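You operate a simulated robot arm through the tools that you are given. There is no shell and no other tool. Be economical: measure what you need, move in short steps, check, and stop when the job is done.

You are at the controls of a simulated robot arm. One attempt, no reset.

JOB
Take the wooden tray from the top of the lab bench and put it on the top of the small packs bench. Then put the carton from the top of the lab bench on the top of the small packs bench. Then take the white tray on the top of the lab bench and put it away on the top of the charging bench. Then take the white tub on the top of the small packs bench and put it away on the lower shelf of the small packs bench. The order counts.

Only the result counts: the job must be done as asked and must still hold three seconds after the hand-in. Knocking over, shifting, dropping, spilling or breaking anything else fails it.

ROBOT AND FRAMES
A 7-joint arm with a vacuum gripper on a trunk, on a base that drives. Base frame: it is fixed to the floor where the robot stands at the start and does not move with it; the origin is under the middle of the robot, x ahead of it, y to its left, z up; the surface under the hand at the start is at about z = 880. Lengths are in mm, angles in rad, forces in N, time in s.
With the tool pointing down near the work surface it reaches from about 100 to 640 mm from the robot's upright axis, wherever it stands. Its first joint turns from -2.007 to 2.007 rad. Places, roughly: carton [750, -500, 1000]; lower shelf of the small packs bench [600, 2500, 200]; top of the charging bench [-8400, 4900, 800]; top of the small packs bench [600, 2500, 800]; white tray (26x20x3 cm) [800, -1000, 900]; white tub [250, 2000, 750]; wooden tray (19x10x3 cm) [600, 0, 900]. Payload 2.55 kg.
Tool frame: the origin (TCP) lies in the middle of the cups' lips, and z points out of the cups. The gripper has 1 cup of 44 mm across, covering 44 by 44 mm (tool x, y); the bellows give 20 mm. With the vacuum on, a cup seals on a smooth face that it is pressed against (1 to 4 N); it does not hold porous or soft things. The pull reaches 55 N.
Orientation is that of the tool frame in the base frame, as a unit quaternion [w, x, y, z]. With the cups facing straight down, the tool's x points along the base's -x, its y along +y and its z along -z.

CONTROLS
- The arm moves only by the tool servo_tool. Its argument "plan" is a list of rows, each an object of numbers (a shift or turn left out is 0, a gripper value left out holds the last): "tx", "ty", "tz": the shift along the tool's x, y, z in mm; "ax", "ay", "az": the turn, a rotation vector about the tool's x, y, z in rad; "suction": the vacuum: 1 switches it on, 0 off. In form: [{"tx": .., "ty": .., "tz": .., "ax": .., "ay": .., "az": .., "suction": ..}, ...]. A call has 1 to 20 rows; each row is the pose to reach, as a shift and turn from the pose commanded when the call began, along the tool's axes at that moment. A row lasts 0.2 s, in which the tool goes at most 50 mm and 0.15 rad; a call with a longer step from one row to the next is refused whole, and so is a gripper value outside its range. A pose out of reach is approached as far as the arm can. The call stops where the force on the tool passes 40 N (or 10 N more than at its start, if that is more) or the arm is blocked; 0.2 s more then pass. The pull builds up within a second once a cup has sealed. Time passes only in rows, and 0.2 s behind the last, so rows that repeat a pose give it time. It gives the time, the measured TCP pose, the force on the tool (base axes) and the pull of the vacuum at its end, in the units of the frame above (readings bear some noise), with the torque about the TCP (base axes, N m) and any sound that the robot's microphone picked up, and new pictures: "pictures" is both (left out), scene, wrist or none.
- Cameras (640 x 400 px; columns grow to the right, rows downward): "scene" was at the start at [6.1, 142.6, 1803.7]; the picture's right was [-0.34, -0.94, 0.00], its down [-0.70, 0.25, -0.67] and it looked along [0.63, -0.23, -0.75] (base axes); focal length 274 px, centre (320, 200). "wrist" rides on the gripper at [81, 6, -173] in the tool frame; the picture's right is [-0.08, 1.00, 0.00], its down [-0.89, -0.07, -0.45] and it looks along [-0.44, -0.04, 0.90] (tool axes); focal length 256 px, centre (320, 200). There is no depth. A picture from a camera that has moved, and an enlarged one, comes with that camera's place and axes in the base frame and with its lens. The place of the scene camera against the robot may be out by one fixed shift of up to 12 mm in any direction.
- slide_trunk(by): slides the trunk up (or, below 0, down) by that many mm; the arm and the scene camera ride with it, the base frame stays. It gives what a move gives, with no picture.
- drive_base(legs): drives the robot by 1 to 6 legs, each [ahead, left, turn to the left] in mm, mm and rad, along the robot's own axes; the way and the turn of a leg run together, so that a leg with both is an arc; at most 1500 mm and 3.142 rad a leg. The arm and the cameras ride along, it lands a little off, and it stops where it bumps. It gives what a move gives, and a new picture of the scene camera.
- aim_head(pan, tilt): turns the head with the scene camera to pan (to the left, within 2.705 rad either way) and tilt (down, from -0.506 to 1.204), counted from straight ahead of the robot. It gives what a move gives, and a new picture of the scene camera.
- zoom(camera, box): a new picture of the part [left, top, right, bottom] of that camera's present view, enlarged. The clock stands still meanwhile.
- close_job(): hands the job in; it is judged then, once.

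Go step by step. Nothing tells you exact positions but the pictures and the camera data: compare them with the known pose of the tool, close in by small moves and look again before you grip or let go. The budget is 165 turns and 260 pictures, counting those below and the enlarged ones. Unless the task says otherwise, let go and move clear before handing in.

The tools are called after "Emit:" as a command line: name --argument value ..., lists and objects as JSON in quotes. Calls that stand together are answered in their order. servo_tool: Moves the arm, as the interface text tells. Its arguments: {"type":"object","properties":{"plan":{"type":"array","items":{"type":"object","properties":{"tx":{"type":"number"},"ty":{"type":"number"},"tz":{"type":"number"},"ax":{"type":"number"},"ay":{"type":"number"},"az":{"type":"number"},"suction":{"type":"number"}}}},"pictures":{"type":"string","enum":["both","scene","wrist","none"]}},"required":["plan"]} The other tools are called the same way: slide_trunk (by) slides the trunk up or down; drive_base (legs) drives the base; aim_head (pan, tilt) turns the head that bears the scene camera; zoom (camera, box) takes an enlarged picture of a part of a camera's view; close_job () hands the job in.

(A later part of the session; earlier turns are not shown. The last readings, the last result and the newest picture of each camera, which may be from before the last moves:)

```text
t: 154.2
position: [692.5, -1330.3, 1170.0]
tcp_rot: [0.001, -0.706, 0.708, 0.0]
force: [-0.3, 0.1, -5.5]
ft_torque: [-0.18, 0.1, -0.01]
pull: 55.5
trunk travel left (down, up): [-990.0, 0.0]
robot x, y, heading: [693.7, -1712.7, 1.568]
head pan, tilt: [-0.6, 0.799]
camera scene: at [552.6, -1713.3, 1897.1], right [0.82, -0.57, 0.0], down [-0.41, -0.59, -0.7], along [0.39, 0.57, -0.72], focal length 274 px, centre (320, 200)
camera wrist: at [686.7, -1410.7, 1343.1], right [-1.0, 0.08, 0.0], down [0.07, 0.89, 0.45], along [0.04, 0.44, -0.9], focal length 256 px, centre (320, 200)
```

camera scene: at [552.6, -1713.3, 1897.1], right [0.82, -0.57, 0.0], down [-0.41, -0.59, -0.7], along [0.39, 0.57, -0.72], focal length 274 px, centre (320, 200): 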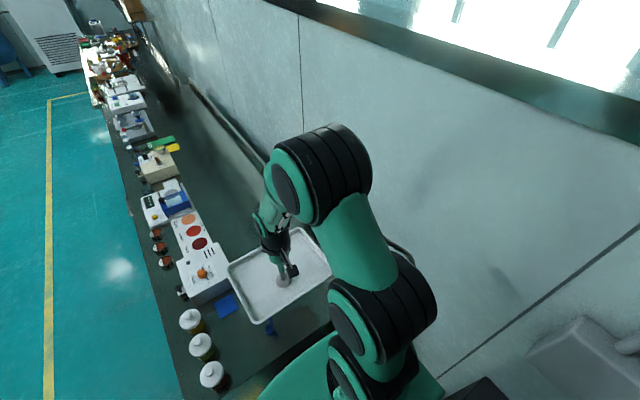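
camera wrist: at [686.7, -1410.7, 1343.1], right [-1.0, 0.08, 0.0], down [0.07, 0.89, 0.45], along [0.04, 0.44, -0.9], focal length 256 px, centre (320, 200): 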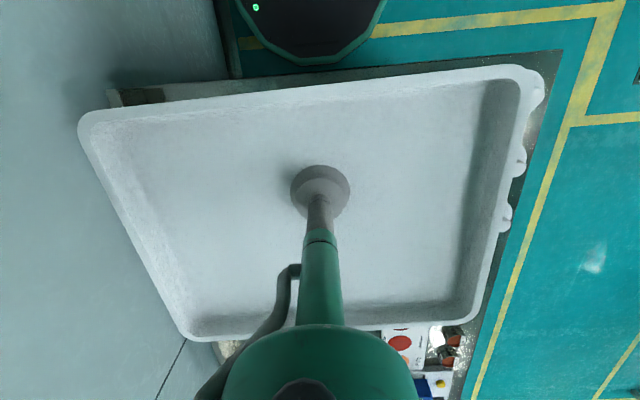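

Backing out sideways from the gap and looking toward the charging bench.

Emit:
drive_base --legs '[[-30, 0, 0], [0, 1150, 0]]'

Emit:
aim_head --pan 0.9 --tilt 0.2

```text
t: 160.6
position: [-469.6, -1357.7, 1170.5]
tcp_rot: [0.0, 0.707, -0.707, 0.0]
force: [-0.2, -0.1, -4.3]
ft_torque: [-0.17, 0.02, 0.0]
pull: 54.4
trunk travel left (down, up): [-990.0, 0.0]
robot x, y, heading: [-473.8, -1738.3, 1.569]
head pan, tilt: [-0.6, 0.799]
camera scene: at [-608.7, -1741.6, 1897.0], right [0.82, -0.57, 0.0], down [-0.41, -0.59, -0.7], along [0.39, 0.57, -0.72], focal length 274 px, centre (320, 200)
```

scene: 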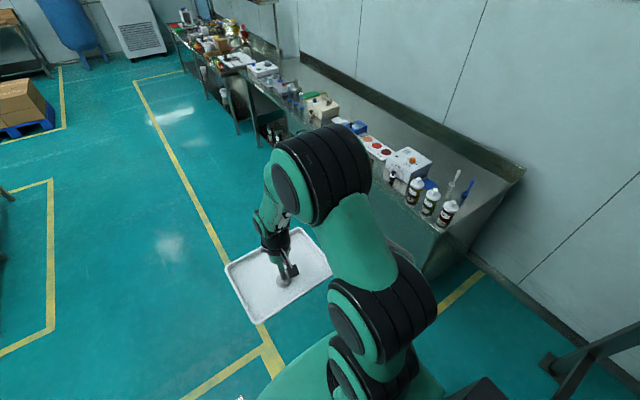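

```text
t: 162.2
position: [-468.7, -1358.6, 1170.1]
tcp_rot: [0.0, -0.707, 0.707, 0.0]
force: [-0.3, -0.9, -4.3]
ft_torque: [-0.14, -0.02, 0.01]
pull: 55.2
trunk travel left (down, up): [-990.0, 0.0]
robot x, y, heading: [-468.8, -1742.1, 1.571]
head pan, tilt: [0.901, 0.201]
camera scene: at [-727.4, -1750.0, 1950.6], right [0.62, 0.78, 0.0], down [0.16, -0.12, -0.98], along [-0.77, 0.61, -0.2], focal length 274 px, centre (320, 200)
```

scene: 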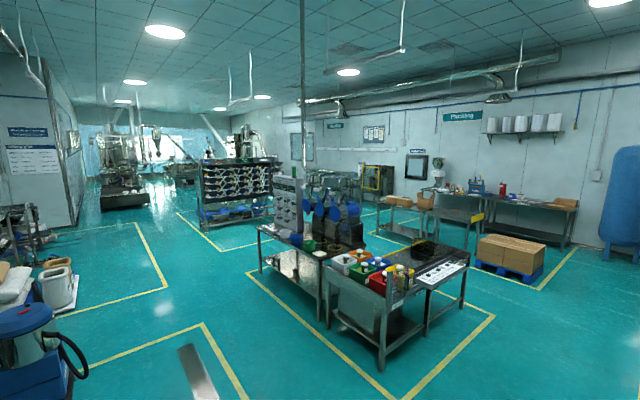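

Emit:
zoom --camera "scene" --box '[240, 100, 480, 250]'

Emit:
zoom --camera "scene" --box '[290, 110, 410, 185]'

```text
2.67 times, centred on (360, 175) of scene
camera zoom: at [-727.4, -1750.0, 1950.6], right [0.62, 0.78, 0.0], down [0.16, -0.12, -0.98], along [-0.77, 0.61, -0.2], focal length 732 px, centre (213, 267)
```

zoom: 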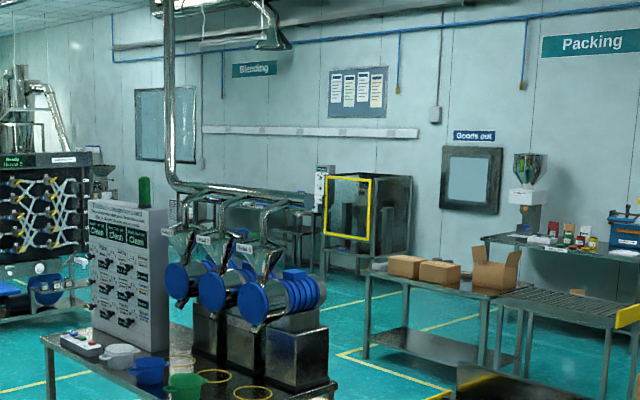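

```text
5.33 times, centred on (350, 148) of scene
camera zoom: at [-727.4, -1750.0, 1950.6], right [0.62, 0.78, 0.0], down [0.16, -0.12, -0.98], along [-0.77, 0.61, -0.2], focal length 1464 px, centre (160, 480)
```

zoom: 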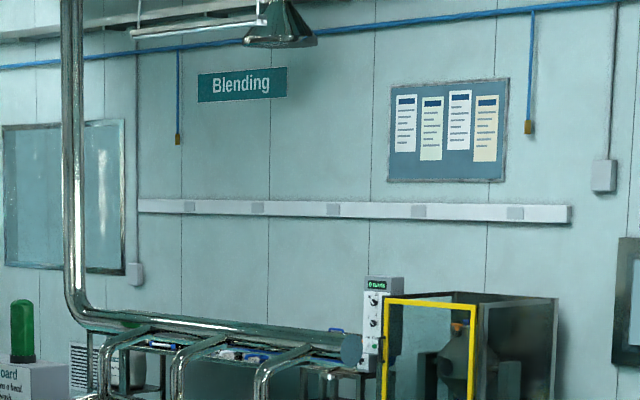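

The charging bench looks to be under the "Blending" sign at the far wall. I'll take the aisle: north along x ≈ -970 to y ≈ 2150, then look west.

Emit:
drive_base --legs '[[0, 500, 0], [1500, 0, 0], [1500, 0, 0], [900, 0, 0], [0, 0, 1.571]]'

Emit:
aim_head --pan -0.2 --tilt 0.3

```text
t: 187.3
position: [-1359.5, 2170.2, 1169.2]
tcp_rot: [-0.001, 1.0, -0.009, 0.0]
force: [0.2, -0.1, -4.7]
ft_torque: [-0.01, -0.13, -0.04]
pull: 54.6
trunk travel left (down, up): [-990.0, 0.0]
robot x, y, heading: [-980.8, 2164.6, 3.125]
head pan, tilt: [0.901, 0.201]
camera scene: at [-987.3, 1906.4, 1950.7], right [-0.77, 0.63, 0.0], down [0.13, 0.15, -0.98], along [-0.62, -0.76, -0.2], focal length 274 px, centre (320, 200)
```

scene: 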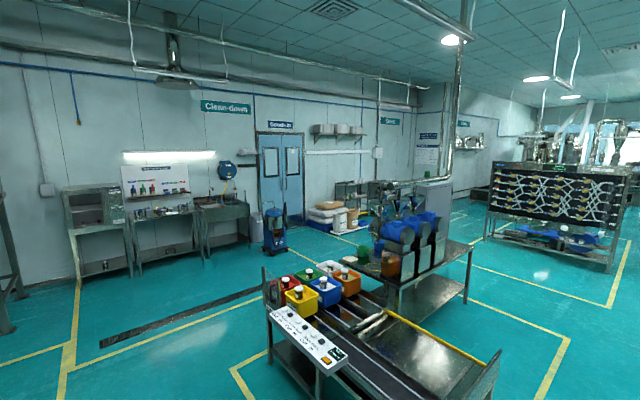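

```text
t: 188.6
position: [-1359.5, 2169.5, 1171.7]
tcp_rot: [0.001, 1.0, -0.009, -0.001]
force: [0.3, -0.2, -4.6]
ft_torque: [-0.05, -0.16, -0.04]
pull: 55.2
trunk travel left (down, up): [-990.0, 0.0]
robot x, y, heading: [-974.2, 2164.6, 3.125]
head pan, tilt: [-0.201, 0.3]
camera scene: at [-1019.3, 1998.5, 1941.4], right [0.22, 0.98, 0.0], down [0.29, -0.06, -0.96], along [-0.93, 0.21, -0.3], focal length 274 px, centre (320, 200)
```

scene: 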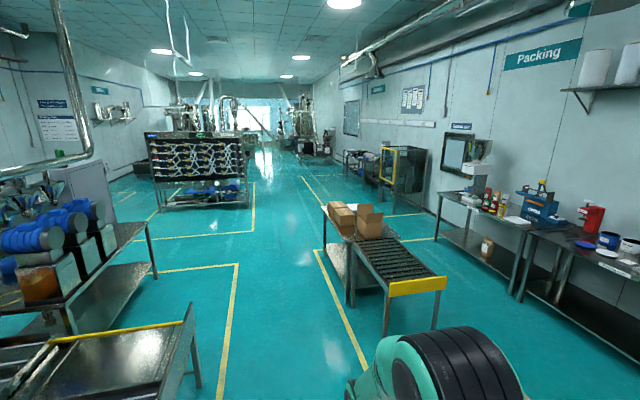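

The corridor at y ≈ 2200 is clear. Charging bench is visible left of the yellow-framed machine. Driving west.

Emit:
drive_base --legs '[[1500, 0, 0.016], [1500, 0, 0], [1500, 0, 0], [1500, 0, 0]]'

Emit:
aim_head --pan -1.1 --tilt 0.3

```text
t: 216.8
position: [-7277.1, 1952.9, 1171.2]
tcp_rot: [-0.001, 0.998, 0.055, 0.0]
force: [0.0, -1.2, -5.6]
ft_torque: [-0.04, -0.17, -0.03]
pull: 55.4
trunk travel left (down, up): [-990.0, 0.0]
robot x, y, heading: [-6897.1, 1998.6, -3.029]
head pan, tilt: [-0.201, 0.3]
camera scene: at [-6918.5, 1828.3, 1941.4], right [0.09, 1.0, 0.0], down [0.3, -0.03, -0.96], along [-0.95, 0.08, -0.3], focal length 274 px, centre (320, 200)
```

scene: 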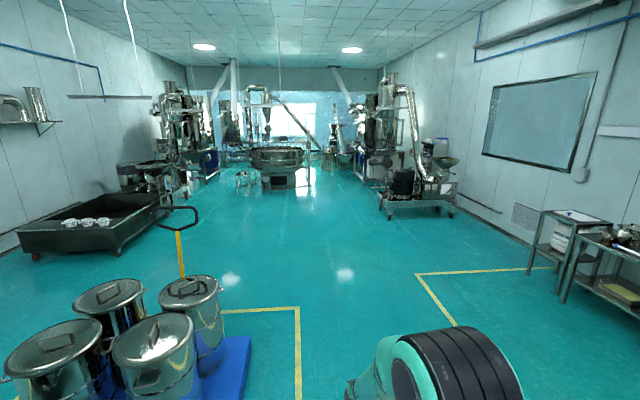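

```text
t: 218.0
position: [-7275.5, 1954.2, 1170.7]
tcp_rot: [0.0, 0.998, 0.056, 0.0]
force: [0.0, 0.5, -5.7]
ft_torque: [-0.04, -0.18, -0.02]
pull: 55.0
trunk travel left (down, up): [-990.0, 0.0]
robot x, y, heading: [-6895.7, 1996.2, -3.033]
head pan, tilt: [-1.1, 0.3]
camera scene: at [-6875.9, 1898.5, 1941.4], right [0.83, 0.55, 0.0], down [0.16, -0.25, -0.96], along [-0.53, 0.8, -0.3], focal length 274 px, centre (320, 200)
```

scene: 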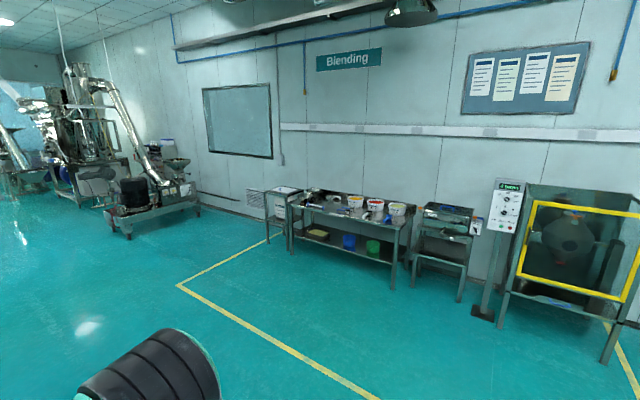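

Emit:
zoom --camera "scene" --box '[250, 165, 490, 315]'

```text
2.67 times, centred on (370, 240) of scene
camera zoom: at [-6875.9, 1898.5, 1941.4], right [0.83, 0.55, 0.0], down [0.16, -0.25, -0.96], along [-0.53, 0.8, -0.3], focal length 732 px, centre (187, 93)
```

zoom: 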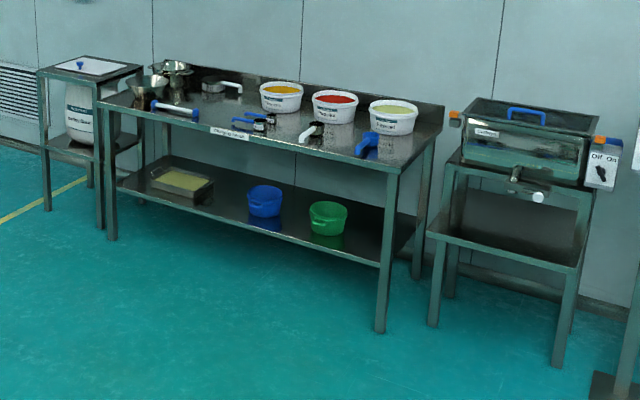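

The middle bench carries the "Charging bench" label; its front edge is at y ≈ 4620, x -9200 to -7690. I'll turn to face it and drive close.

Emit:
drive_base --legs '[[0, 0, -1.68], [1000, 0, 0], [0, 1450, 0], [900, 0, 0]]'

Emit:
aim_head --pan 0.0 --tilt 0.7

```text
t: 222.6
position: [-6906.1, 2378.2, 1170.0]
tcp_rot: [0.001, 0.716, -0.698, 0.003]
force: [0.3, -0.3, -5.1]
ft_torque: [-0.17, 0.07, -0.02]
pull: 55.2
trunk travel left (down, up): [-990.0, 0.0]
robot x, y, heading: [-6899.2, 1999.4, 1.599]
head pan, tilt: [-1.1, 0.3]
stopped in leg 2: the robot was blocked; the commanded pose is now the measured one
camera scene: at [-6996.8, 1969.8, 1941.4], right [0.48, -0.88, 0.0], down [-0.26, -0.14, -0.96], along [0.84, 0.46, -0.3], focal length 274 px, centre (320, 200)
```

scene: 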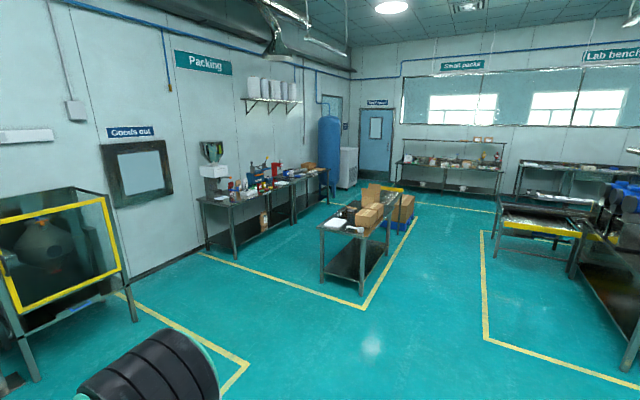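

```text
t: 224.0
position: [-6906.7, 2379.7, 1170.4]
tcp_rot: [0.0, 0.717, -0.697, 0.001]
force: [-0.4, -1.1, -4.8]
ft_torque: [-0.2, 0.05, 0.01]
pull: 54.7
trunk travel left (down, up): [-990.0, 0.0]
robot x, y, heading: [-6892.3, 1996.3, 1.598]
head pan, tilt: [0.0, 0.7]
camera scene: at [-7081.1, 2009.9, 1905.3], right [1.0, 0.03, 0.0], down [0.02, -0.64, -0.77], along [-0.02, 0.76, -0.64], focal length 274 px, centre (320, 200)
```

scene: 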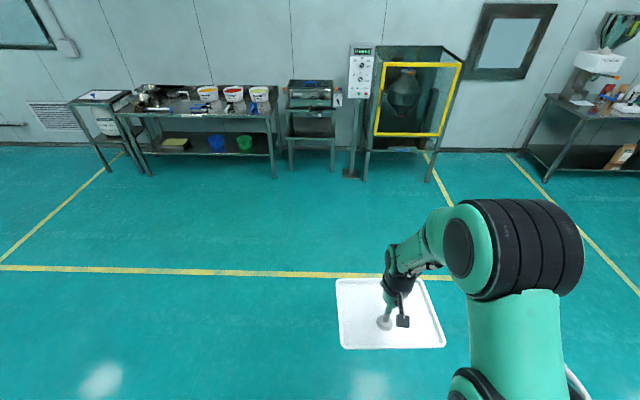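

The base reports blocked although ahead looks clear. Let me look around the robot.

Emit:
aim_head --pan 2.4 --tilt 0.8

Emit:
aim_head --pan -2.4 --tilt 0.8

Emit:
zoom --camera "wrist" --box '[0, 0, 640, 400]'

```text
t: 226.2
position: [-6907.7, 2379.2, 1168.9]
tcp_rot: [0.001, 0.716, -0.698, 0.0]
force: [0.4, -0.1, -4.3]
ft_torque: [-0.18, 0.03, 0.02]
pull: 55.0
trunk travel left (down, up): [-990.0, 0.0]
robot x, y, heading: [-6899.6, 1996.2, 1.602]
head pan, tilt: [2.4, 0.799]
camera scene: at [-7131.7, 1864.0, 1897.1], right [-0.76, 0.65, 0.0], down [0.47, 0.54, -0.7], along [-0.46, -0.53, -0.72], focal length 274 px, centre (320, 200)
```

scene: 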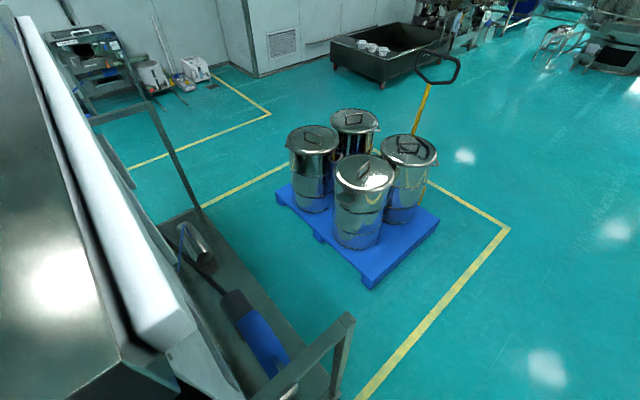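

```text
t: 230.0
position: [-6906.6, 2378.1, 1170.1]
tcp_rot: [0.001, 0.717, -0.697, 0.0]
force: [0.2, -0.2, -4.9]
ft_torque: [-0.21, 0.04, 0.01]
pull: 54.8
trunk travel left (down, up): [-990.0, 0.0]
robot x, y, heading: [-6900.5, 1998.6, 1.597]
head pan, tilt: [-2.4, 0.799]
camera scene: at [-7022.6, 1867.1, 1897.1], right [-0.72, -0.7, 0.0], down [-0.5, 0.51, -0.7], along [0.49, -0.5, -0.72], focal length 274 px, centre (320, 200)
```

scene: 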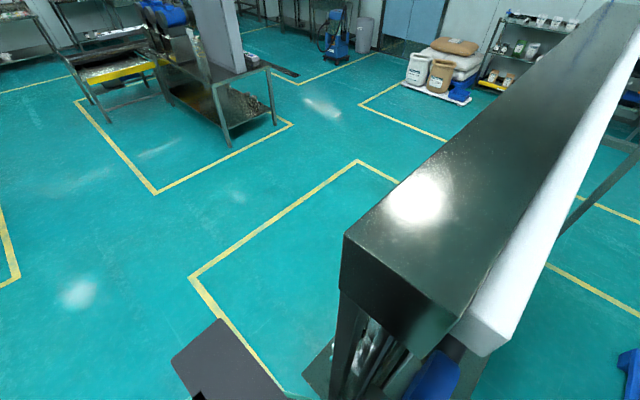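

```text
1.00 times, centred on (320, 200) of wrist (not enlarged: the box is as wide or as high as the picture)
camera zoom: at [-6909.4, 2298.9, 1342.8], right [-1.0, 0.05, 0.0], down [0.04, 0.9, 0.44], along [0.02, 0.44, -0.9], focal length 256 px, centre (320, 200)
```

zoom: 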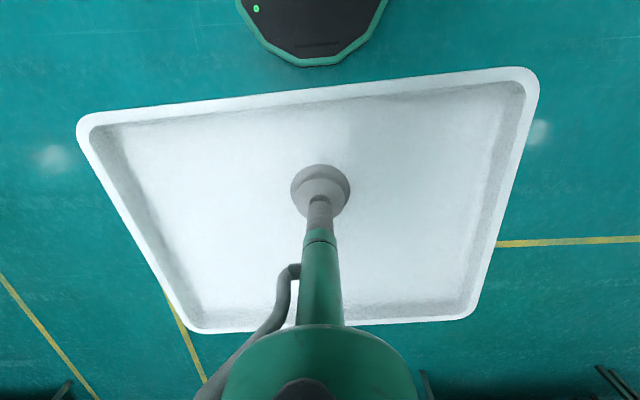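

The base's rear is touching the rack behind. I'll move straight ahead away from it.

Emit:
drive_base --legs '[[200, 0, 0]]'

```text
t: 231.6
position: [-6912.6, 2579.8, 1170.7]
tcp_rot: [0.001, 0.717, -0.697, 0.001]
force: [0.5, 0.6, -5.1]
ft_torque: [-0.23, 0.03, 0.03]
pull: 54.9
trunk travel left (down, up): [-990.0, 0.0]
robot x, y, heading: [-6898.2, 2201.3, 1.603]
head pan, tilt: [-2.4, 0.799]
camera scene: at [-7028.4, 2068.0, 1897.0], right [-0.72, -0.7, 0.0], down [-0.5, 0.52, -0.7], along [0.48, -0.5, -0.72], focal length 274 px, centre (320, 200)
```

scene: 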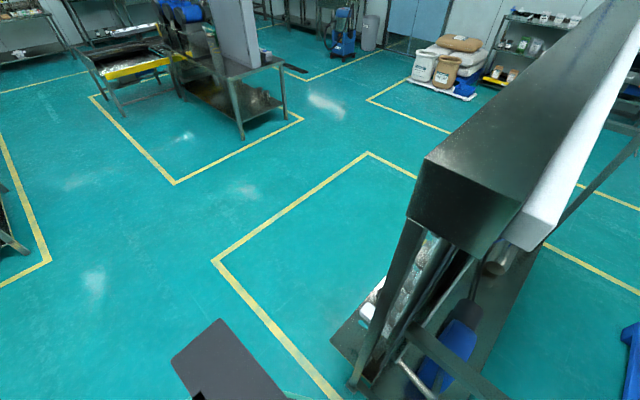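

Free now. On to the charging bench.

Emit:
drive_base --legs '[[800, 0, -0.03], [0, 1450, 0], [900, 0, 0]]'

Emit:
aim_head --pan 0.0 --tilt 0.7

```text
t: 246.9
position: [-8355.0, 4265.6, 1169.8]
tcp_rot: [0.001, 0.71, -0.705, 0.002]
force: [0.2, 0.2, -4.9]
ft_torque: [-0.19, 0.06, 0.01]
pull: 54.5
trunk travel left (down, up): [-990.0, 0.0]
robot x, y, heading: [-8350.5, 3882.4, 1.578]
head pan, tilt: [-2.4, 0.799]
camera scene: at [-8480.9, 3756.4, 1897.1], right [-0.73, -0.68, 0.0], down [-0.49, 0.52, -0.7], along [0.48, -0.51, -0.72], focal length 274 px, centre (320, 200)
```

scene: 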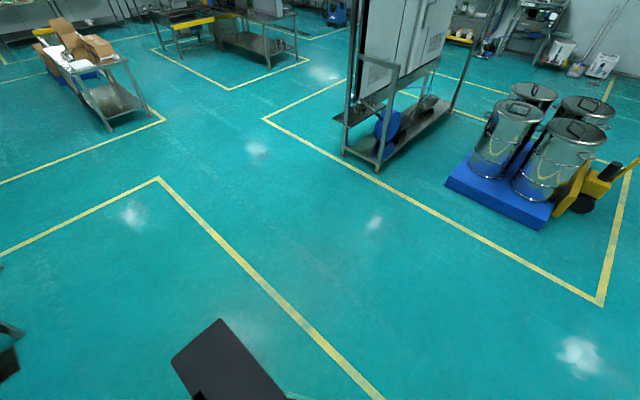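

```text
t: 249.1
position: [-8353.8, 4264.6, 1169.9]
tcp_rot: [0.001, 0.711, -0.704, 0.001]
force: [0.8, -0.6, -4.5]
ft_torque: [-0.19, 0.07, -0.01]
pull: 54.9
trunk travel left (down, up): [-990.0, 0.0]
robot x, y, heading: [-8352.0, 3880.5, 1.578]
head pan, tilt: [0.0, 0.7]
camera scene: at [-8536.5, 3900.5, 1905.3], right [1.0, 0.01, 0.0], down [0.0, -0.64, -0.76], along [-0.01, 0.76, -0.64], focal length 274 px, centre (320, 200)
```

scene: 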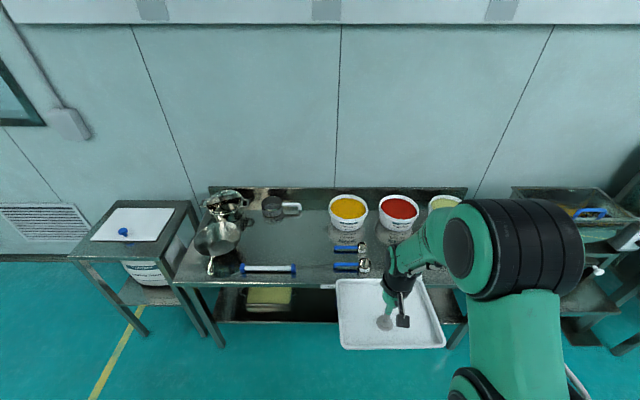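

Emit:
zoom --camera "scene" --box '[170, 170, 490, 370]'

```text
2.00 times, centred on (330, 270) of scene
camera zoom: at [-8536.5, 3900.5, 1905.3], right [1.0, 0.01, 0.0], down [0.0, -0.64, -0.76], along [-0.01, 0.76, -0.64], focal length 549 px, centre (300, 60)
```

zoom: 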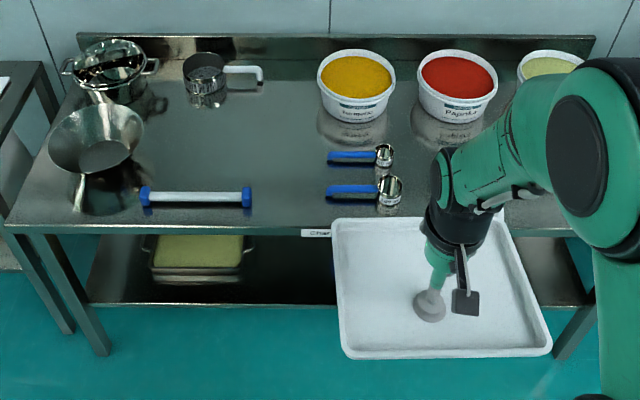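

There's a free patch about 420 × 250 mm centred near (-8710, 4860). I'll line up the base there.

Emit:
drive_base --legs '[[0, 365, -0.007], [390, 0, 0]]'

Emit:
servo_tool --plan '[{"tx": -40}, {"tx": -80}, {"tx": -120}, {"tx": -120}]'

```text
t: 253.4
position: [-8726.2, 4647.0, 1169.4]
tcp_rot: [0.002, 0.711, -0.703, 0.001]
force: [0.5, -0.6, -4.9]
ft_torque: [-0.26, 0.03, -0.02]
pull: 54.6
trunk travel left (down, up): [-990.0, 0.0]
robot x, y, heading: [-8724.5, 4261.4, 1.581]
head pan, tilt: [0.0, 0.7]
camera scene: at [-8906.0, 4281.6, 1905.3], right [1.0, 0.01, 0.0], down [0.01, -0.64, -0.76], along [-0.01, 0.76, -0.64], focal length 274 px, centre (320, 200)
```

scene: 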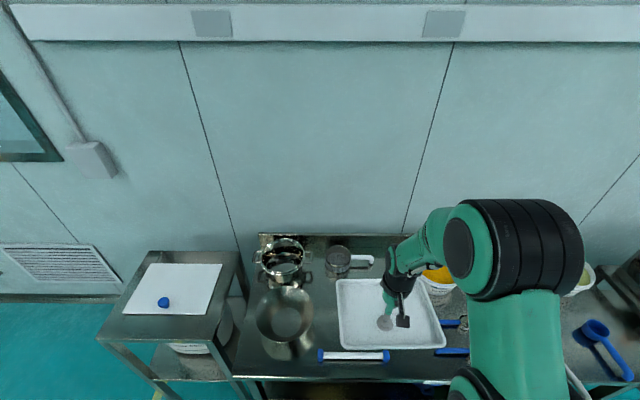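

```text
t: 254.4
position: [-8726.0, 4768.3, 1171.0]
tcp_rot: [0.001, 0.711, -0.703, 0.0]
force: [-0.2, -0.4, -5.0]
ft_torque: [-0.17, 0.04, 0.01]
pull: 54.8
trunk travel left (down, up): [-990.0, 0.0]
robot x, y, heading: [-8722.4, 4265.1, 1.582]
head pan, tilt: [0.0, 0.7]
camera scene: at [-8906.0, 4280.6, 1905.3], right [1.0, 0.01, 0.0], down [0.01, -0.64, -0.77], along [-0.01, 0.77, -0.64], focal length 274 px, centre (320, 200)
camera wrist: at [-8729.5, 4688.6, 1343.3], right [-1.0, 0.07, 0.0], down [0.06, 0.9, 0.44], along [0.03, 0.44, -0.9], focal length 256 px, centre (320, 200)
```

scene: 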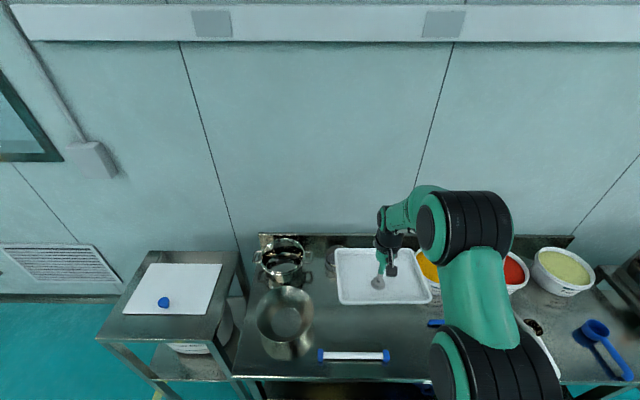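
wrist: 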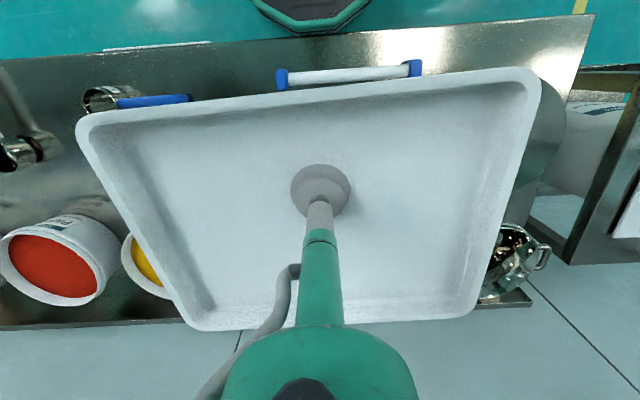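

Target tool position is (-8719, 4831): 35 mm clear of the roller and well clear of the tubs. Lower the trunk and descend.

Emit:
slide_trunk --by -110

Emit:
servo_tool --plan '[{"tx": -35, "ty": -4}, {"tx": -64, "ty": -6, "tz": 30}, {"tx": -64, "ty": -6, "tz": 75}, {"tx": -64, "ty": -6, "tz": 120}, {"tx": -64, "ty": -6, "tz": 160}, {"tx": -64, "ty": -6, "tz": 190}, {"tx": -64, "ty": -6, "tz": 210}, {"tx": -64, "ty": -6, "tz": 210}]'

Emit:
zoom --camera "scene" --box '[230, 220, 470, 370]'

```text
t: 255.9
position: [-8725.5, 4767.3, 1060.2]
tcp_rot: [0.001, 0.711, -0.703, 0.002]
force: [0.2, -1.2, -5.2]
ft_torque: [-0.21, 0.03, 0.0]
pull: 54.9
trunk travel left (down, up): [-880.0, 110.0]
robot x, y, heading: [-8722.1, 4261.3, 1.586]
head pan, tilt: [0.0, 0.7]
```

```text
t: 257.7
position: [-8721.0, 4831.4, 850.0]
tcp_rot: [0.002, 0.711, -0.703, 0.002]
force: [-0.3, 0.2, -5.0]
ft_torque: [-0.18, 0.06, 0.01]
pull: 54.6
trunk travel left (down, up): [-880.0, 110.0]
robot x, y, heading: [-8718.6, 4267.8, 1.584]
head pan, tilt: [0.0, 0.7]
camera scene: at [-8906.1, 4281.7, 1795.3], right [1.0, 0.01, 0.0], down [0.01, -0.64, -0.76], along [-0.01, 0.76, -0.64], focal length 274 px, centre (320, 200)
camera wrist: at [-8725.2, 4751.9, 1022.9], right [-1.0, 0.07, 0.0], down [0.06, 0.89, 0.44], along [0.03, 0.44, -0.9], focal length 256 px, centre (320, 200)
```

scene: 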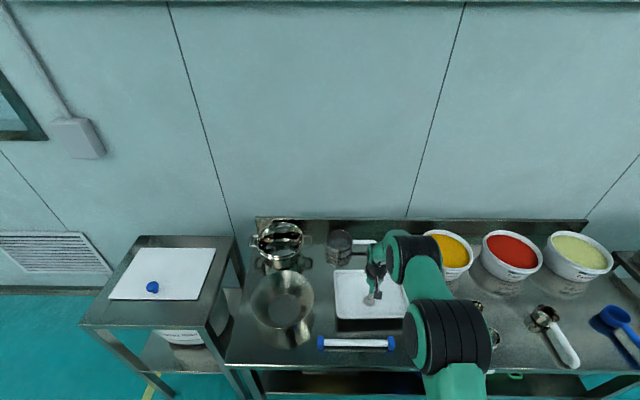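
wrist: 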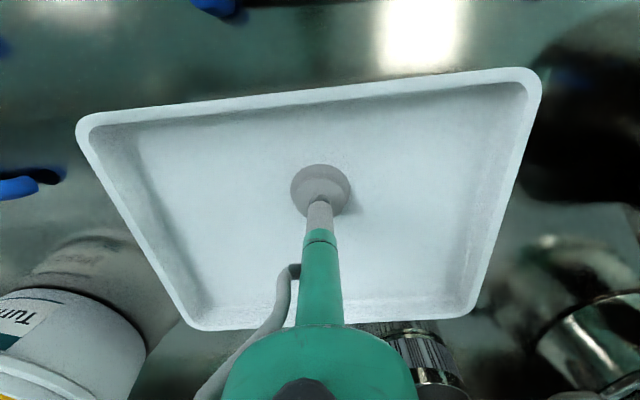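

```text
2.67 times, centred on (350, 295) of scene
camera zoom: at [-8906.1, 4281.7, 1795.3], right [1.0, 0.01, 0.0], down [0.01, -0.64, -0.76], along [-0.01, 0.76, -0.64], focal length 732 px, centre (240, -53)
```

zoom: 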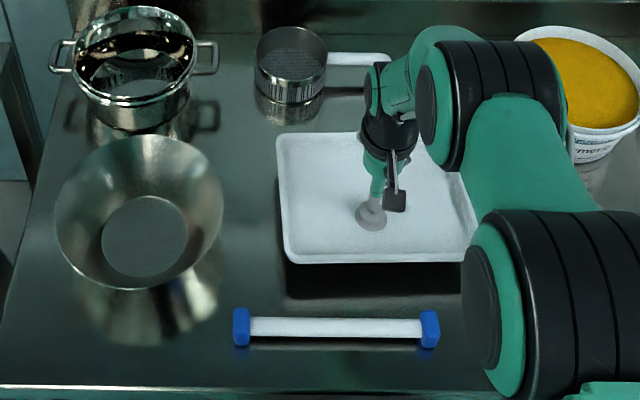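

Well centred between roller and sifter. Lowering to contact.

Emit:
servo_tool --plan '[{"tz": 12}, {"tz": 24}, {"tz": 30}, {"tz": 30}]' --pictures "none"

Emit:
servo_tool --plan '[{"tz": 3}, {"tz": 6}, {"tz": 6}]' --pictures "none"

```text
t: 258.7
position: [-8721.1, 4831.7, 820.6]
tcp_rot: [0.001, 0.711, -0.703, 0.001]
force: [-1.3, 0.4, -5.4]
ft_torque: [-0.2, 0.05, -0.03]
pull: 54.2
trunk travel left (down, up): [-880.0, 110.0]
robot x, y, heading: [-8719.9, 4269.3, 1.581]
head pan, tilt: [0.0, 0.7]
```

```text
t: 259.5
position: [-8723.0, 4833.1, 814.1]
tcp_rot: [0.001, 0.712, -0.702, 0.001]
force: [-0.1, -0.1, -1.5]
ft_torque: [0.41, -0.56, 0.11]
pull: 54.7
trunk travel left (down, up): [-880.0, 110.0]
robot x, y, heading: [-8722.6, 4264.2, 1.586]
head pan, tilt: [0.0, 0.7]
```

Emit:
servo_tool --plan '[{"tz": 3}, {"tz": 5}, {"tz": 5}]'

Emit:
zoom --camera "scene" --box '[230, 220, 470, 370]'

```text
t: 260.3
position: [-8722.0, 4827.1, 805.3]
tcp_rot: [0.005, 0.711, -0.703, 0.005]
force: [-1.3, -5.6, -16.5]
ft_torque: [0.53, -0.25, -0.08]
pull: 54.5
trunk travel left (down, up): [-880.0, 110.0]
robot x, y, heading: [-8725.3, 4269.4, 1.584]
head pan, tilt: [0.0, 0.7]
camera scene: at [-8906.5, 4282.4, 1795.0], right [1.0, 0.01, 0.0], down [0.01, -0.64, -0.76], along [-0.01, 0.76, -0.64], focal length 274 px, centre (320, 200)
camera wrist: at [-8724.8, 4750.1, 978.9], right [-1.0, 0.07, 0.0], down [0.06, 0.9, 0.43], along [0.03, 0.43, -0.9], focal length 256 px, centre (320, 200)
```

scene: 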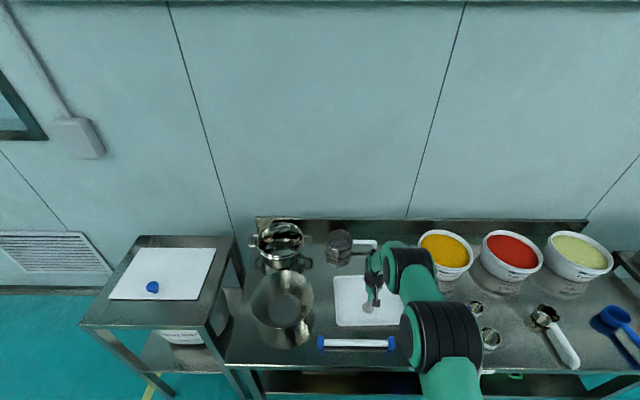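
wrist: 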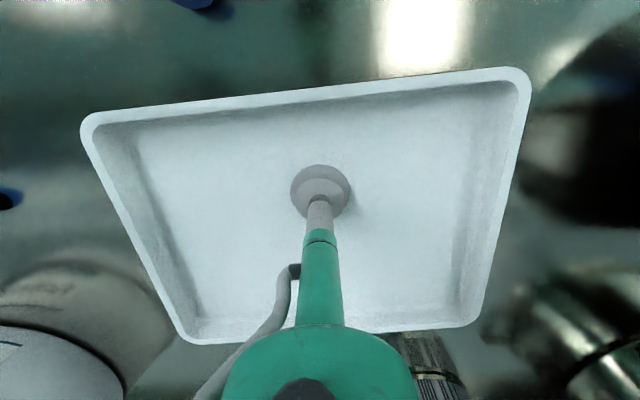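

```text
2.67 times, centred on (350, 295) of scene
camera zoom: at [-8906.5, 4282.4, 1795.0], right [1.0, 0.01, 0.0], down [0.01, -0.64, -0.76], along [-0.01, 0.76, -0.64], focal length 732 px, centre (240, -53)
```

zoom: 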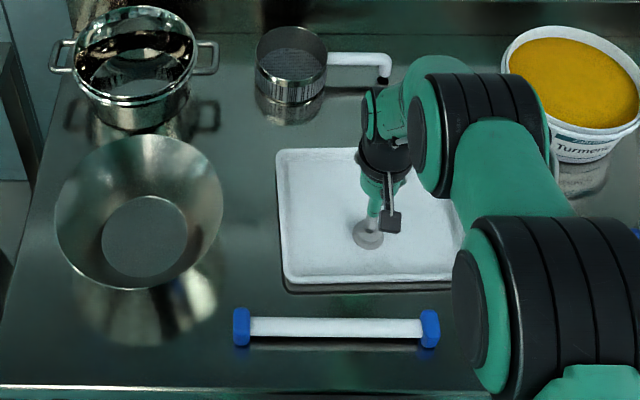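

Emit:
servo_tool --plan '[{"tz": 0}, {"tz": 0}, {"tz": 0}]' --pictures "none"

```text
t: 261.1
position: [-8720.7, 4832.3, 806.2]
tcp_rot: [0.004, 0.712, -0.702, 0.003]
force: [-0.3, 0.2, -29.4]
ft_torque: [0.29, -0.18, -0.12]
pull: 55.2
trunk travel left (down, up): [-880.0, 110.0]
robot x, y, heading: [-8719.2, 4267.8, 1.581]
head pan, tilt: [0.0, 0.7]
```

Emit:
servo_tool --plan '[{"tz": 2}, {"tz": 4}, {"tz": 4}]' --pictures "none"

```text
t: 261.9
position: [-8720.0, 4832.0, 805.3]
tcp_rot: [0.0, 0.711, -0.703, 0.002]
force: [-1.8, -6.1, -9.5]
ft_torque: [0.04, -0.22, -0.12]
pull: 54.9
trunk travel left (down, up): [-880.0, 110.0]
robot x, y, heading: [-8721.6, 4267.9, 1.58]
head pan, tilt: [0.0, 0.7]
```

It's resting at z ≈ 805. Release and rise.

Emit:
servo_tool --plan '[{"suction": 0}, {"suction": 0}, {"suction": 0}, {"suction": 0}, {"suction": 0}, {"tz": -4}, {"tz": -15}, {"tz": -40}, {"tz": -80}, {"tz": -120}, {"tz": -160}, {"tz": -200}]'

Emit:
zoom --camera "scene" --box '[230, 220, 470, 370]'

```text
t: 264.5
position: [-8721.0, 4832.5, 1006.5]
tcp_rot: [0.001, 0.712, -0.703, 0.001]
force: [0.4, 0.0, 0.1]
ft_torque: [0.01, -0.02, 0.01]
pull: 0.1
trunk travel left (down, up): [-880.0, 110.0]
robot x, y, heading: [-8722.3, 4268.3, 1.582]
head pan, tilt: [0.0, 0.7]
camera scene: at [-8906.1, 4280.4, 1795.2], right [1.0, 0.01, 0.0], down [0.01, -0.64, -0.77], along [-0.01, 0.77, -0.64], focal length 274 px, centre (320, 200)
camera wrist: at [-8725.1, 4752.9, 1178.9], right [-1.0, 0.07, 0.0], down [0.06, 0.9, 0.44], along [0.03, 0.44, -0.9], focal length 256 px, centre (320, 200)
```

scene: 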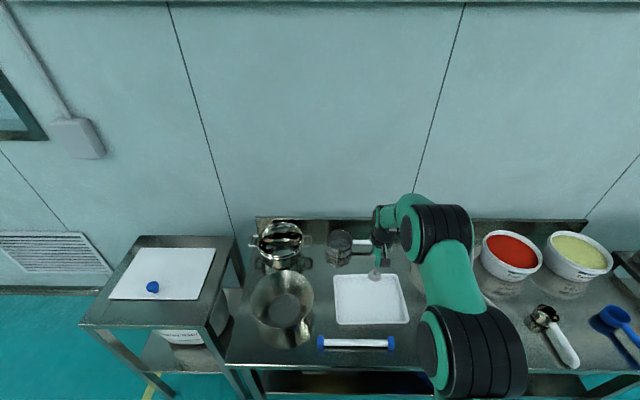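
wrist: 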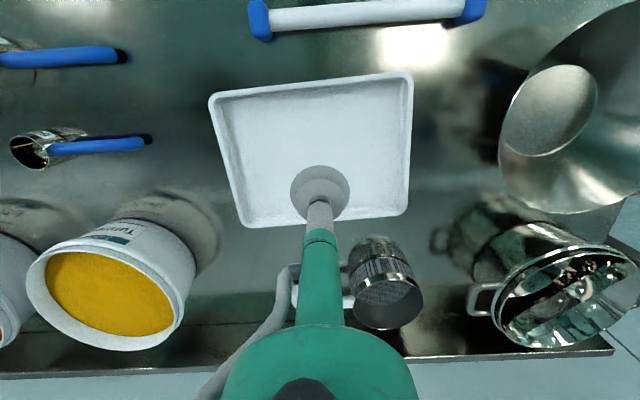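

```text
2.67 times, centred on (350, 295) of scene
camera zoom: at [-8906.1, 4280.4, 1795.2], right [1.0, 0.01, 0.0], down [0.01, -0.64, -0.77], along [-0.01, 0.77, -0.64], focal length 732 px, centre (240, -53)
```

zoom: 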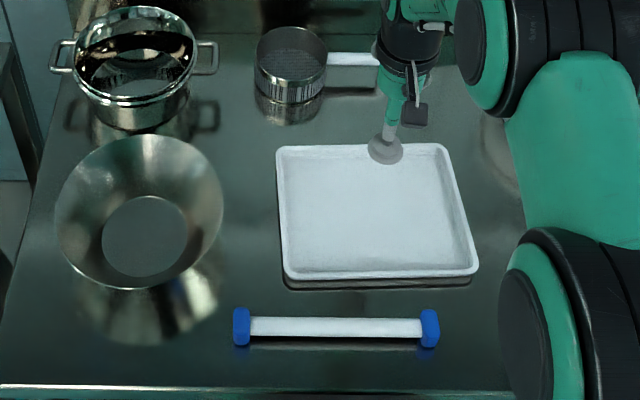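

The white tray is neatly placed. Now back to the packs bench for the tub: retract the arm, back off, and return along the corridor.

Emit:
servo_tool --plan '[{"tx": 45, "tz": -20}, {"tx": 90, "tz": -40}, {"tx": 135, "tz": -60}, {"tx": 180, "tz": -80}, {"tx": 220, "tz": -80}, {"tx": 220, "tz": -80}]' --pictures "none"

Emit:
drive_base --legs '[[-1000, 0, 0], [0, 0, -1.58], [0, -950, 0]]'

Emit:
aim_head --pan 0.0 --tilt 0.3

```text
t: 265.9
position: [-8717.9, 4613.6, 1085.4]
tcp_rot: [0.001, 0.711, -0.703, 0.001]
force: [-0.3, 0.4, 0.0]
ft_torque: [-0.04, 0.03, 0.02]
pull: 0.1
trunk travel left (down, up): [-880.0, 110.0]
robot x, y, heading: [-8722.8, 4267.3, 1.586]
head pan, tilt: [0.0, 0.7]
```

```text
t: 279.5
position: [-8385.9, 2289.0, 1084.7]
tcp_rot: [-0.002, 0.012, 1.0, 0.0]
force: [0.8, -0.1, 0.3]
ft_torque: [0.01, 0.03, 0.03]
pull: 0.0
trunk travel left (down, up): [-880.0, 110.0]
robot x, y, heading: [-8731.5, 2303.9, -0.021]
head pan, tilt: [0.0, 0.7]
camera scene: at [-8710.4, 2473.2, 1795.3], right [-0.02, -1.0, 0.0], down [-0.64, 0.02, -0.76], along [0.76, -0.02, -0.64], focal length 274 px, centre (320, 200)
```

scene: 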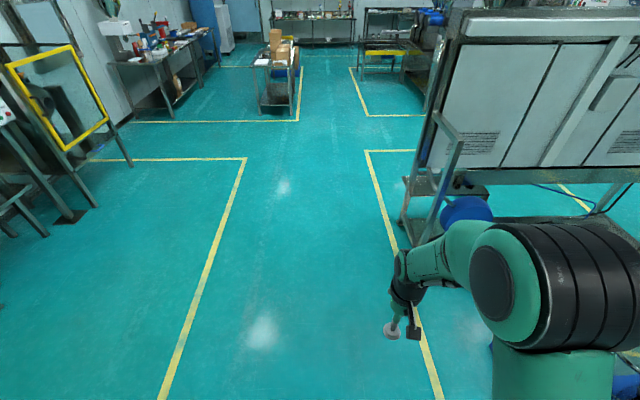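

```text
t: 280.4
position: [-8385.3, 2288.4, 1084.4]
tcp_rot: [-0.002, 0.011, 1.0, -0.001]
force: [-1.0, 0.1, -1.2]
ft_torque: [0.0, 0.01, 0.0]
pull: 0.1
trunk travel left (down, up): [-880.0, 110.0]
robot x, y, heading: [-8731.4, 2304.4, -0.026]
head pan, tilt: [0.0, 0.3]
camera scene: at [-8702.0, 2473.4, 1831.3], right [-0.02, -1.0, 0.0], down [-0.3, 0.01, -0.95], along [0.95, -0.02, -0.3], focal length 274 px, centre (320, 200)
```

scene: 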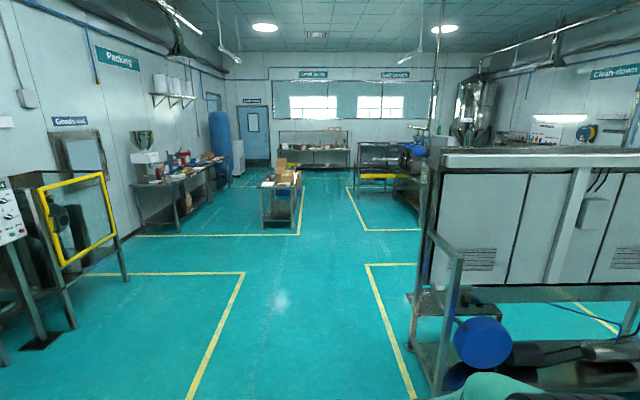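

Corridor clear. Driving east in stages.

Emit:
drive_base --legs '[[1490, 80, 0.025], [1500, 0, 0], [1500, 0, 0]]'

```text
t: 299.9
position: [-4246.1, 2601.0, 1084.8]
tcp_rot: [-0.002, -0.075, 0.997, 0.001]
force: [0.3, 0.6, -0.1]
ft_torque: [0.03, 0.0, 0.0]
pull: 0.1
trunk travel left (down, up): [-880.0, 110.0]
robot x, y, heading: [-4591.4, 2556.3, 0.144]
head pan, tilt: [0.0, 0.3]
stopped in leg 3: the robot was blocked; the commanded pose is now the measured one
camera scene: at [-4590.9, 2728.4, 1831.6], right [0.15, -0.99, 0.0], down [-0.29, -0.04, -0.95], along [0.94, 0.14, -0.3], focal length 274 px, centre (320, 200)
```

scene: 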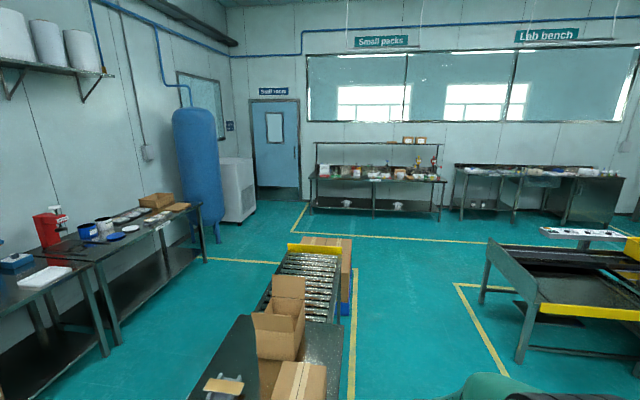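

The base drifted and touched the packing table. I'll ease back and away, straighten, and re-centre in the corridor.

Emit:
drive_base --legs '[[-60, -200, 0], [0, -120, -0.144]]'

Emit:
aim_head --pan 0.4 --tilt 0.6

```text
t: 302.4
position: [-4265.4, 2232.1, 1084.9]
tcp_rot: [-0.002, -0.001, 1.0, -0.001]
force: [0.2, 0.6, 0.0]
ft_torque: [-0.01, -0.01, -0.04]
pull: 0.0
trunk travel left (down, up): [-880.0, 110.0]
robot x, y, heading: [-4613.9, 2236.0, 0.005]
head pan, tilt: [0.0, 0.3]
camera scene: at [-4587.3, 2408.1, 1831.4], right [0.0, -1.0, 0.0], down [-0.3, 0.0, -0.96], along [0.96, 0.0, -0.3], focal length 274 px, centre (320, 200)
```

scene: 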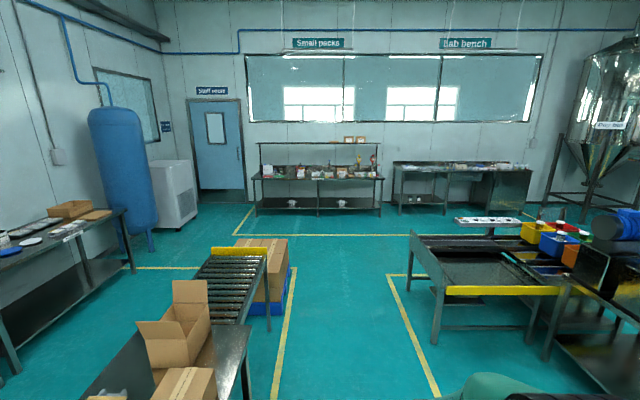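

```text
t: 303.2
position: [-4266.0, 2232.7, 1084.9]
tcp_rot: [-0.002, -0.002, 1.0, -0.002]
force: [0.0, 0.0, 0.0]
ft_torque: [0.0, 0.01, -0.04]
pull: 0.0
trunk travel left (down, up): [-880.0, 110.0]
robot x, y, heading: [-4610.7, 2238.3, 0.004]
head pan, tilt: [0.4, 0.6]
camera scene: at [-4599.4, 2442.8, 1803.9], right [0.39, -0.92, 0.0], down [-0.52, -0.22, -0.83], along [0.76, 0.32, -0.56], focal length 274 px, centre (320, 200)
```

scene: 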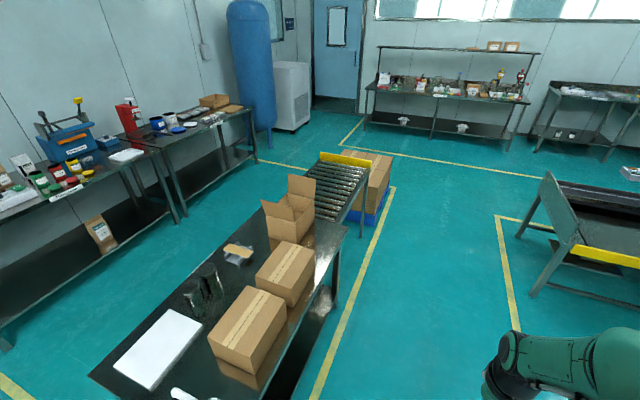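

All still in place. Continuing east with checks.

Emit:
drive_base --legs '[[1500, 0, -0.01], [1200, 0, 0]]'

```text
t: 316.4
position: [-1562.9, 2243.4, 1085.8]
tcp_rot: [-0.001, -0.003, 1.0, -0.001]
force: [0.0, 0.1, -0.6]
ft_torque: [0.0, 0.03, -0.01]
pull: 0.1
trunk travel left (down, up): [-880.0, 110.0]
robot x, y, heading: [-1910.9, 2253.0, 0.007]
head pan, tilt: [0.4, 0.6]
camera scene: at [-1898.5, 2452.2, 1803.9], right [0.4, -0.92, 0.0], down [-0.52, -0.22, -0.82], along [0.76, 0.33, -0.57], focal length 274 px, centre (320, 200)
```

scene: 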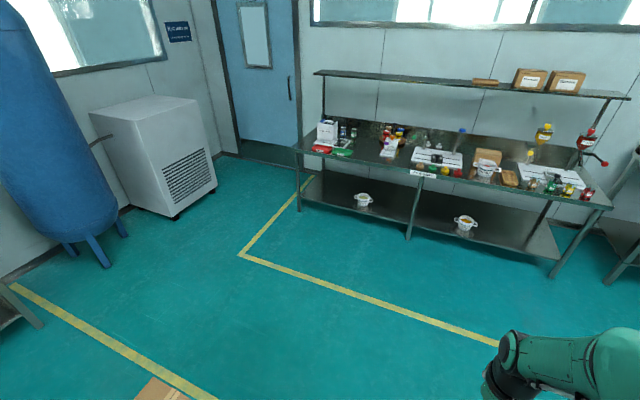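

The tub and lower shelf are in view; the shelf already holds two tubs. Driving up to face the tub.

Emit:
drive_base --legs '[[1400, 0, -0.007], [0, -225, 0]]'

Emit:
aim_head --pan 0.0 --tilt 0.75

Emit:
zoom --camera "scene" --box '[240, 140, 480, 290]'

```text
t: 324.7
position: [-168.8, 2002.8, 1085.3]
tcp_rot: [-0.001, 0.009, 1.0, 0.0]
force: [-0.2, 0.6, 0.3]
ft_torque: [0.02, 0.03, 0.04]
pull: 0.2
trunk travel left (down, up): [-880.0, 110.0]
robot x, y, heading: [-515.9, 2017.7, -0.012]
head pan, tilt: [0.4, 0.6]
camera scene: at [-498.3, 2219.0, 1804.0], right [0.37, -0.93, 0.0], down [-0.52, -0.21, -0.83], along [0.77, 0.31, -0.56], focal length 274 px, centre (320, 200)
```

scene: 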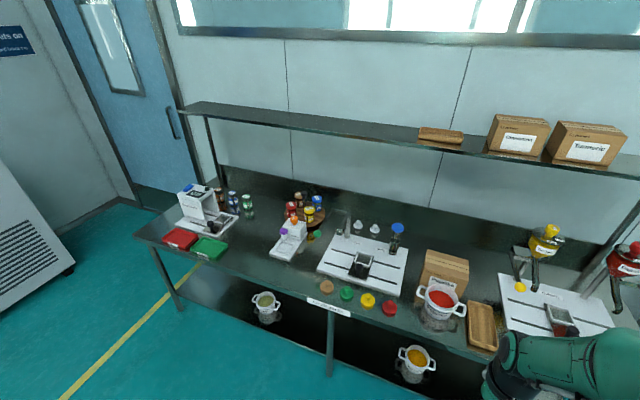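

```text
t: 325.5
position: [-168.7, 2002.6, 1085.2]
tcp_rot: [-0.002, 0.008, 1.0, -0.001]
force: [-0.7, 0.7, 0.1]
ft_torque: [-0.01, 0.02, 0.05]
pull: 0.1
trunk travel left (down, up): [-880.0, 110.0]
robot x, y, heading: [-512.5, 2013.9, -0.017]
head pan, tilt: [0.0, 0.75]
camera scene: at [-497.4, 2185.6, 1791.0], right [-0.02, -1.0, 0.0], down [-0.68, 0.01, -0.73], along [0.73, -0.01, -0.68], focal length 274 px, centre (320, 200)
```

scene: 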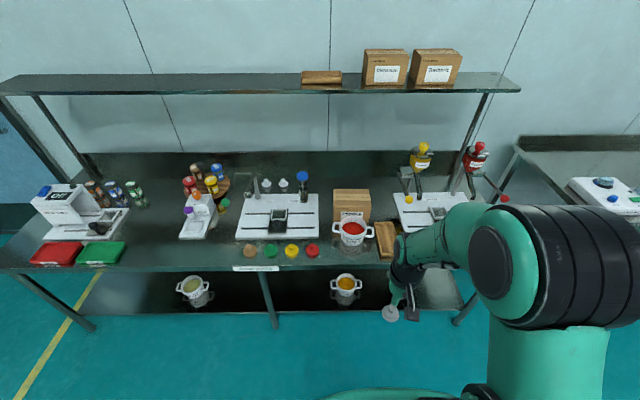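

```text
2.67 times, centred on (360, 215) of scene
camera zoom: at [-497.4, 2185.6, 1791.0], right [-0.02, -1.0, 0.0], down [-0.68, 0.01, -0.73], along [0.73, -0.01, -0.68], focal length 732 px, centre (213, 160)
```

zoom: 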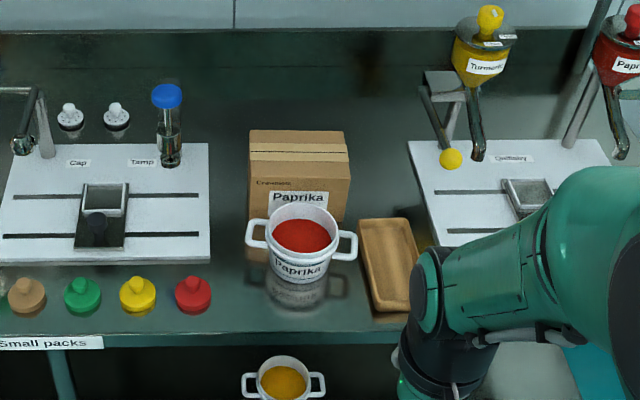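

The tub is open, with powder below the rim, so it must be held by its smooth front wall with the tool horizontal. I'll pitch the tool to point forward while still clear of the bench.

Emit:
servo_tool --plan '[{"tx": -18, "ay": -0.143}, {"tx": -36, "ay": -0.286}, {"tx": -54, "ay": -0.429}, {"tx": -72, "ay": -0.571}, {"tx": -90, "ay": -0.714}, {"tx": -108, "ay": -0.857}, {"tx": -126, "ay": -1.0}, {"tx": -144, "ay": -1.143}, {"tx": -162, "ay": -1.286}, {"tx": -180, "ay": -1.429}, {"tx": -198, "ay": -1.571}, {"tx": -198, "ay": -1.571}]'

```text
t: 328.1
position: [28.7, 2001.3, 1084.8]
tcp_rot: [0.707, 0.006, 0.708, -0.006]
force: [0.1, 0.1, 0.2]
ft_torque: [0.03, 0.0, -0.01]
pull: 0.0
trunk travel left (down, up): [-880.0, 110.0]
robot x, y, heading: [-514.5, 2015.1, -0.017]
head pan, tilt: [0.0, 0.75]
camera scene: at [-498.6, 2185.2, 1791.0], right [-0.02, -1.0, 0.0], down [-0.68, 0.01, -0.73], along [0.73, -0.01, -0.68], focal length 274 px, centre (320, 200)
camera wrist: at [-142.9, 2009.9, 1004.1], right [0.02, 1.0, 0.08], down [-0.45, -0.06, 0.89], along [0.9, -0.05, 0.44], focal length 256 px, centre (320, 200)
```

scene: 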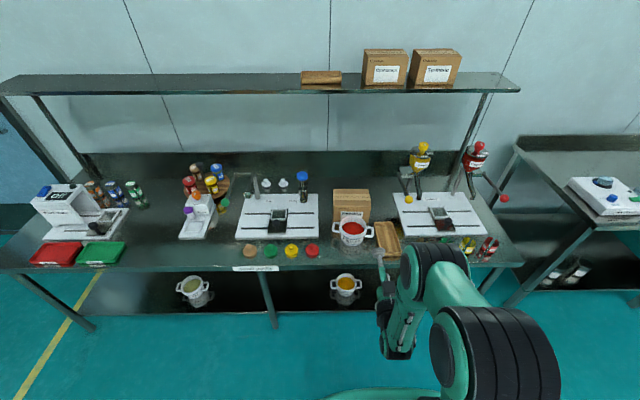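
wrist: 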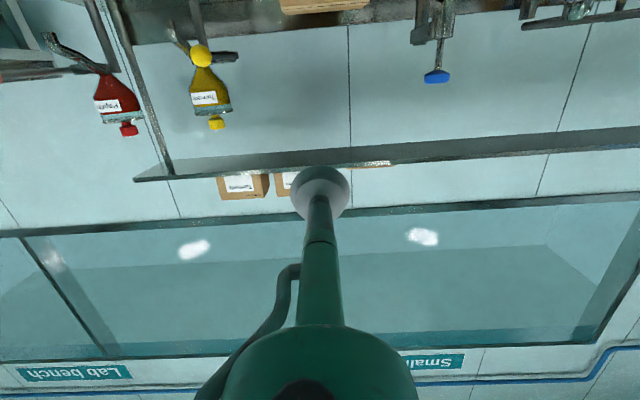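

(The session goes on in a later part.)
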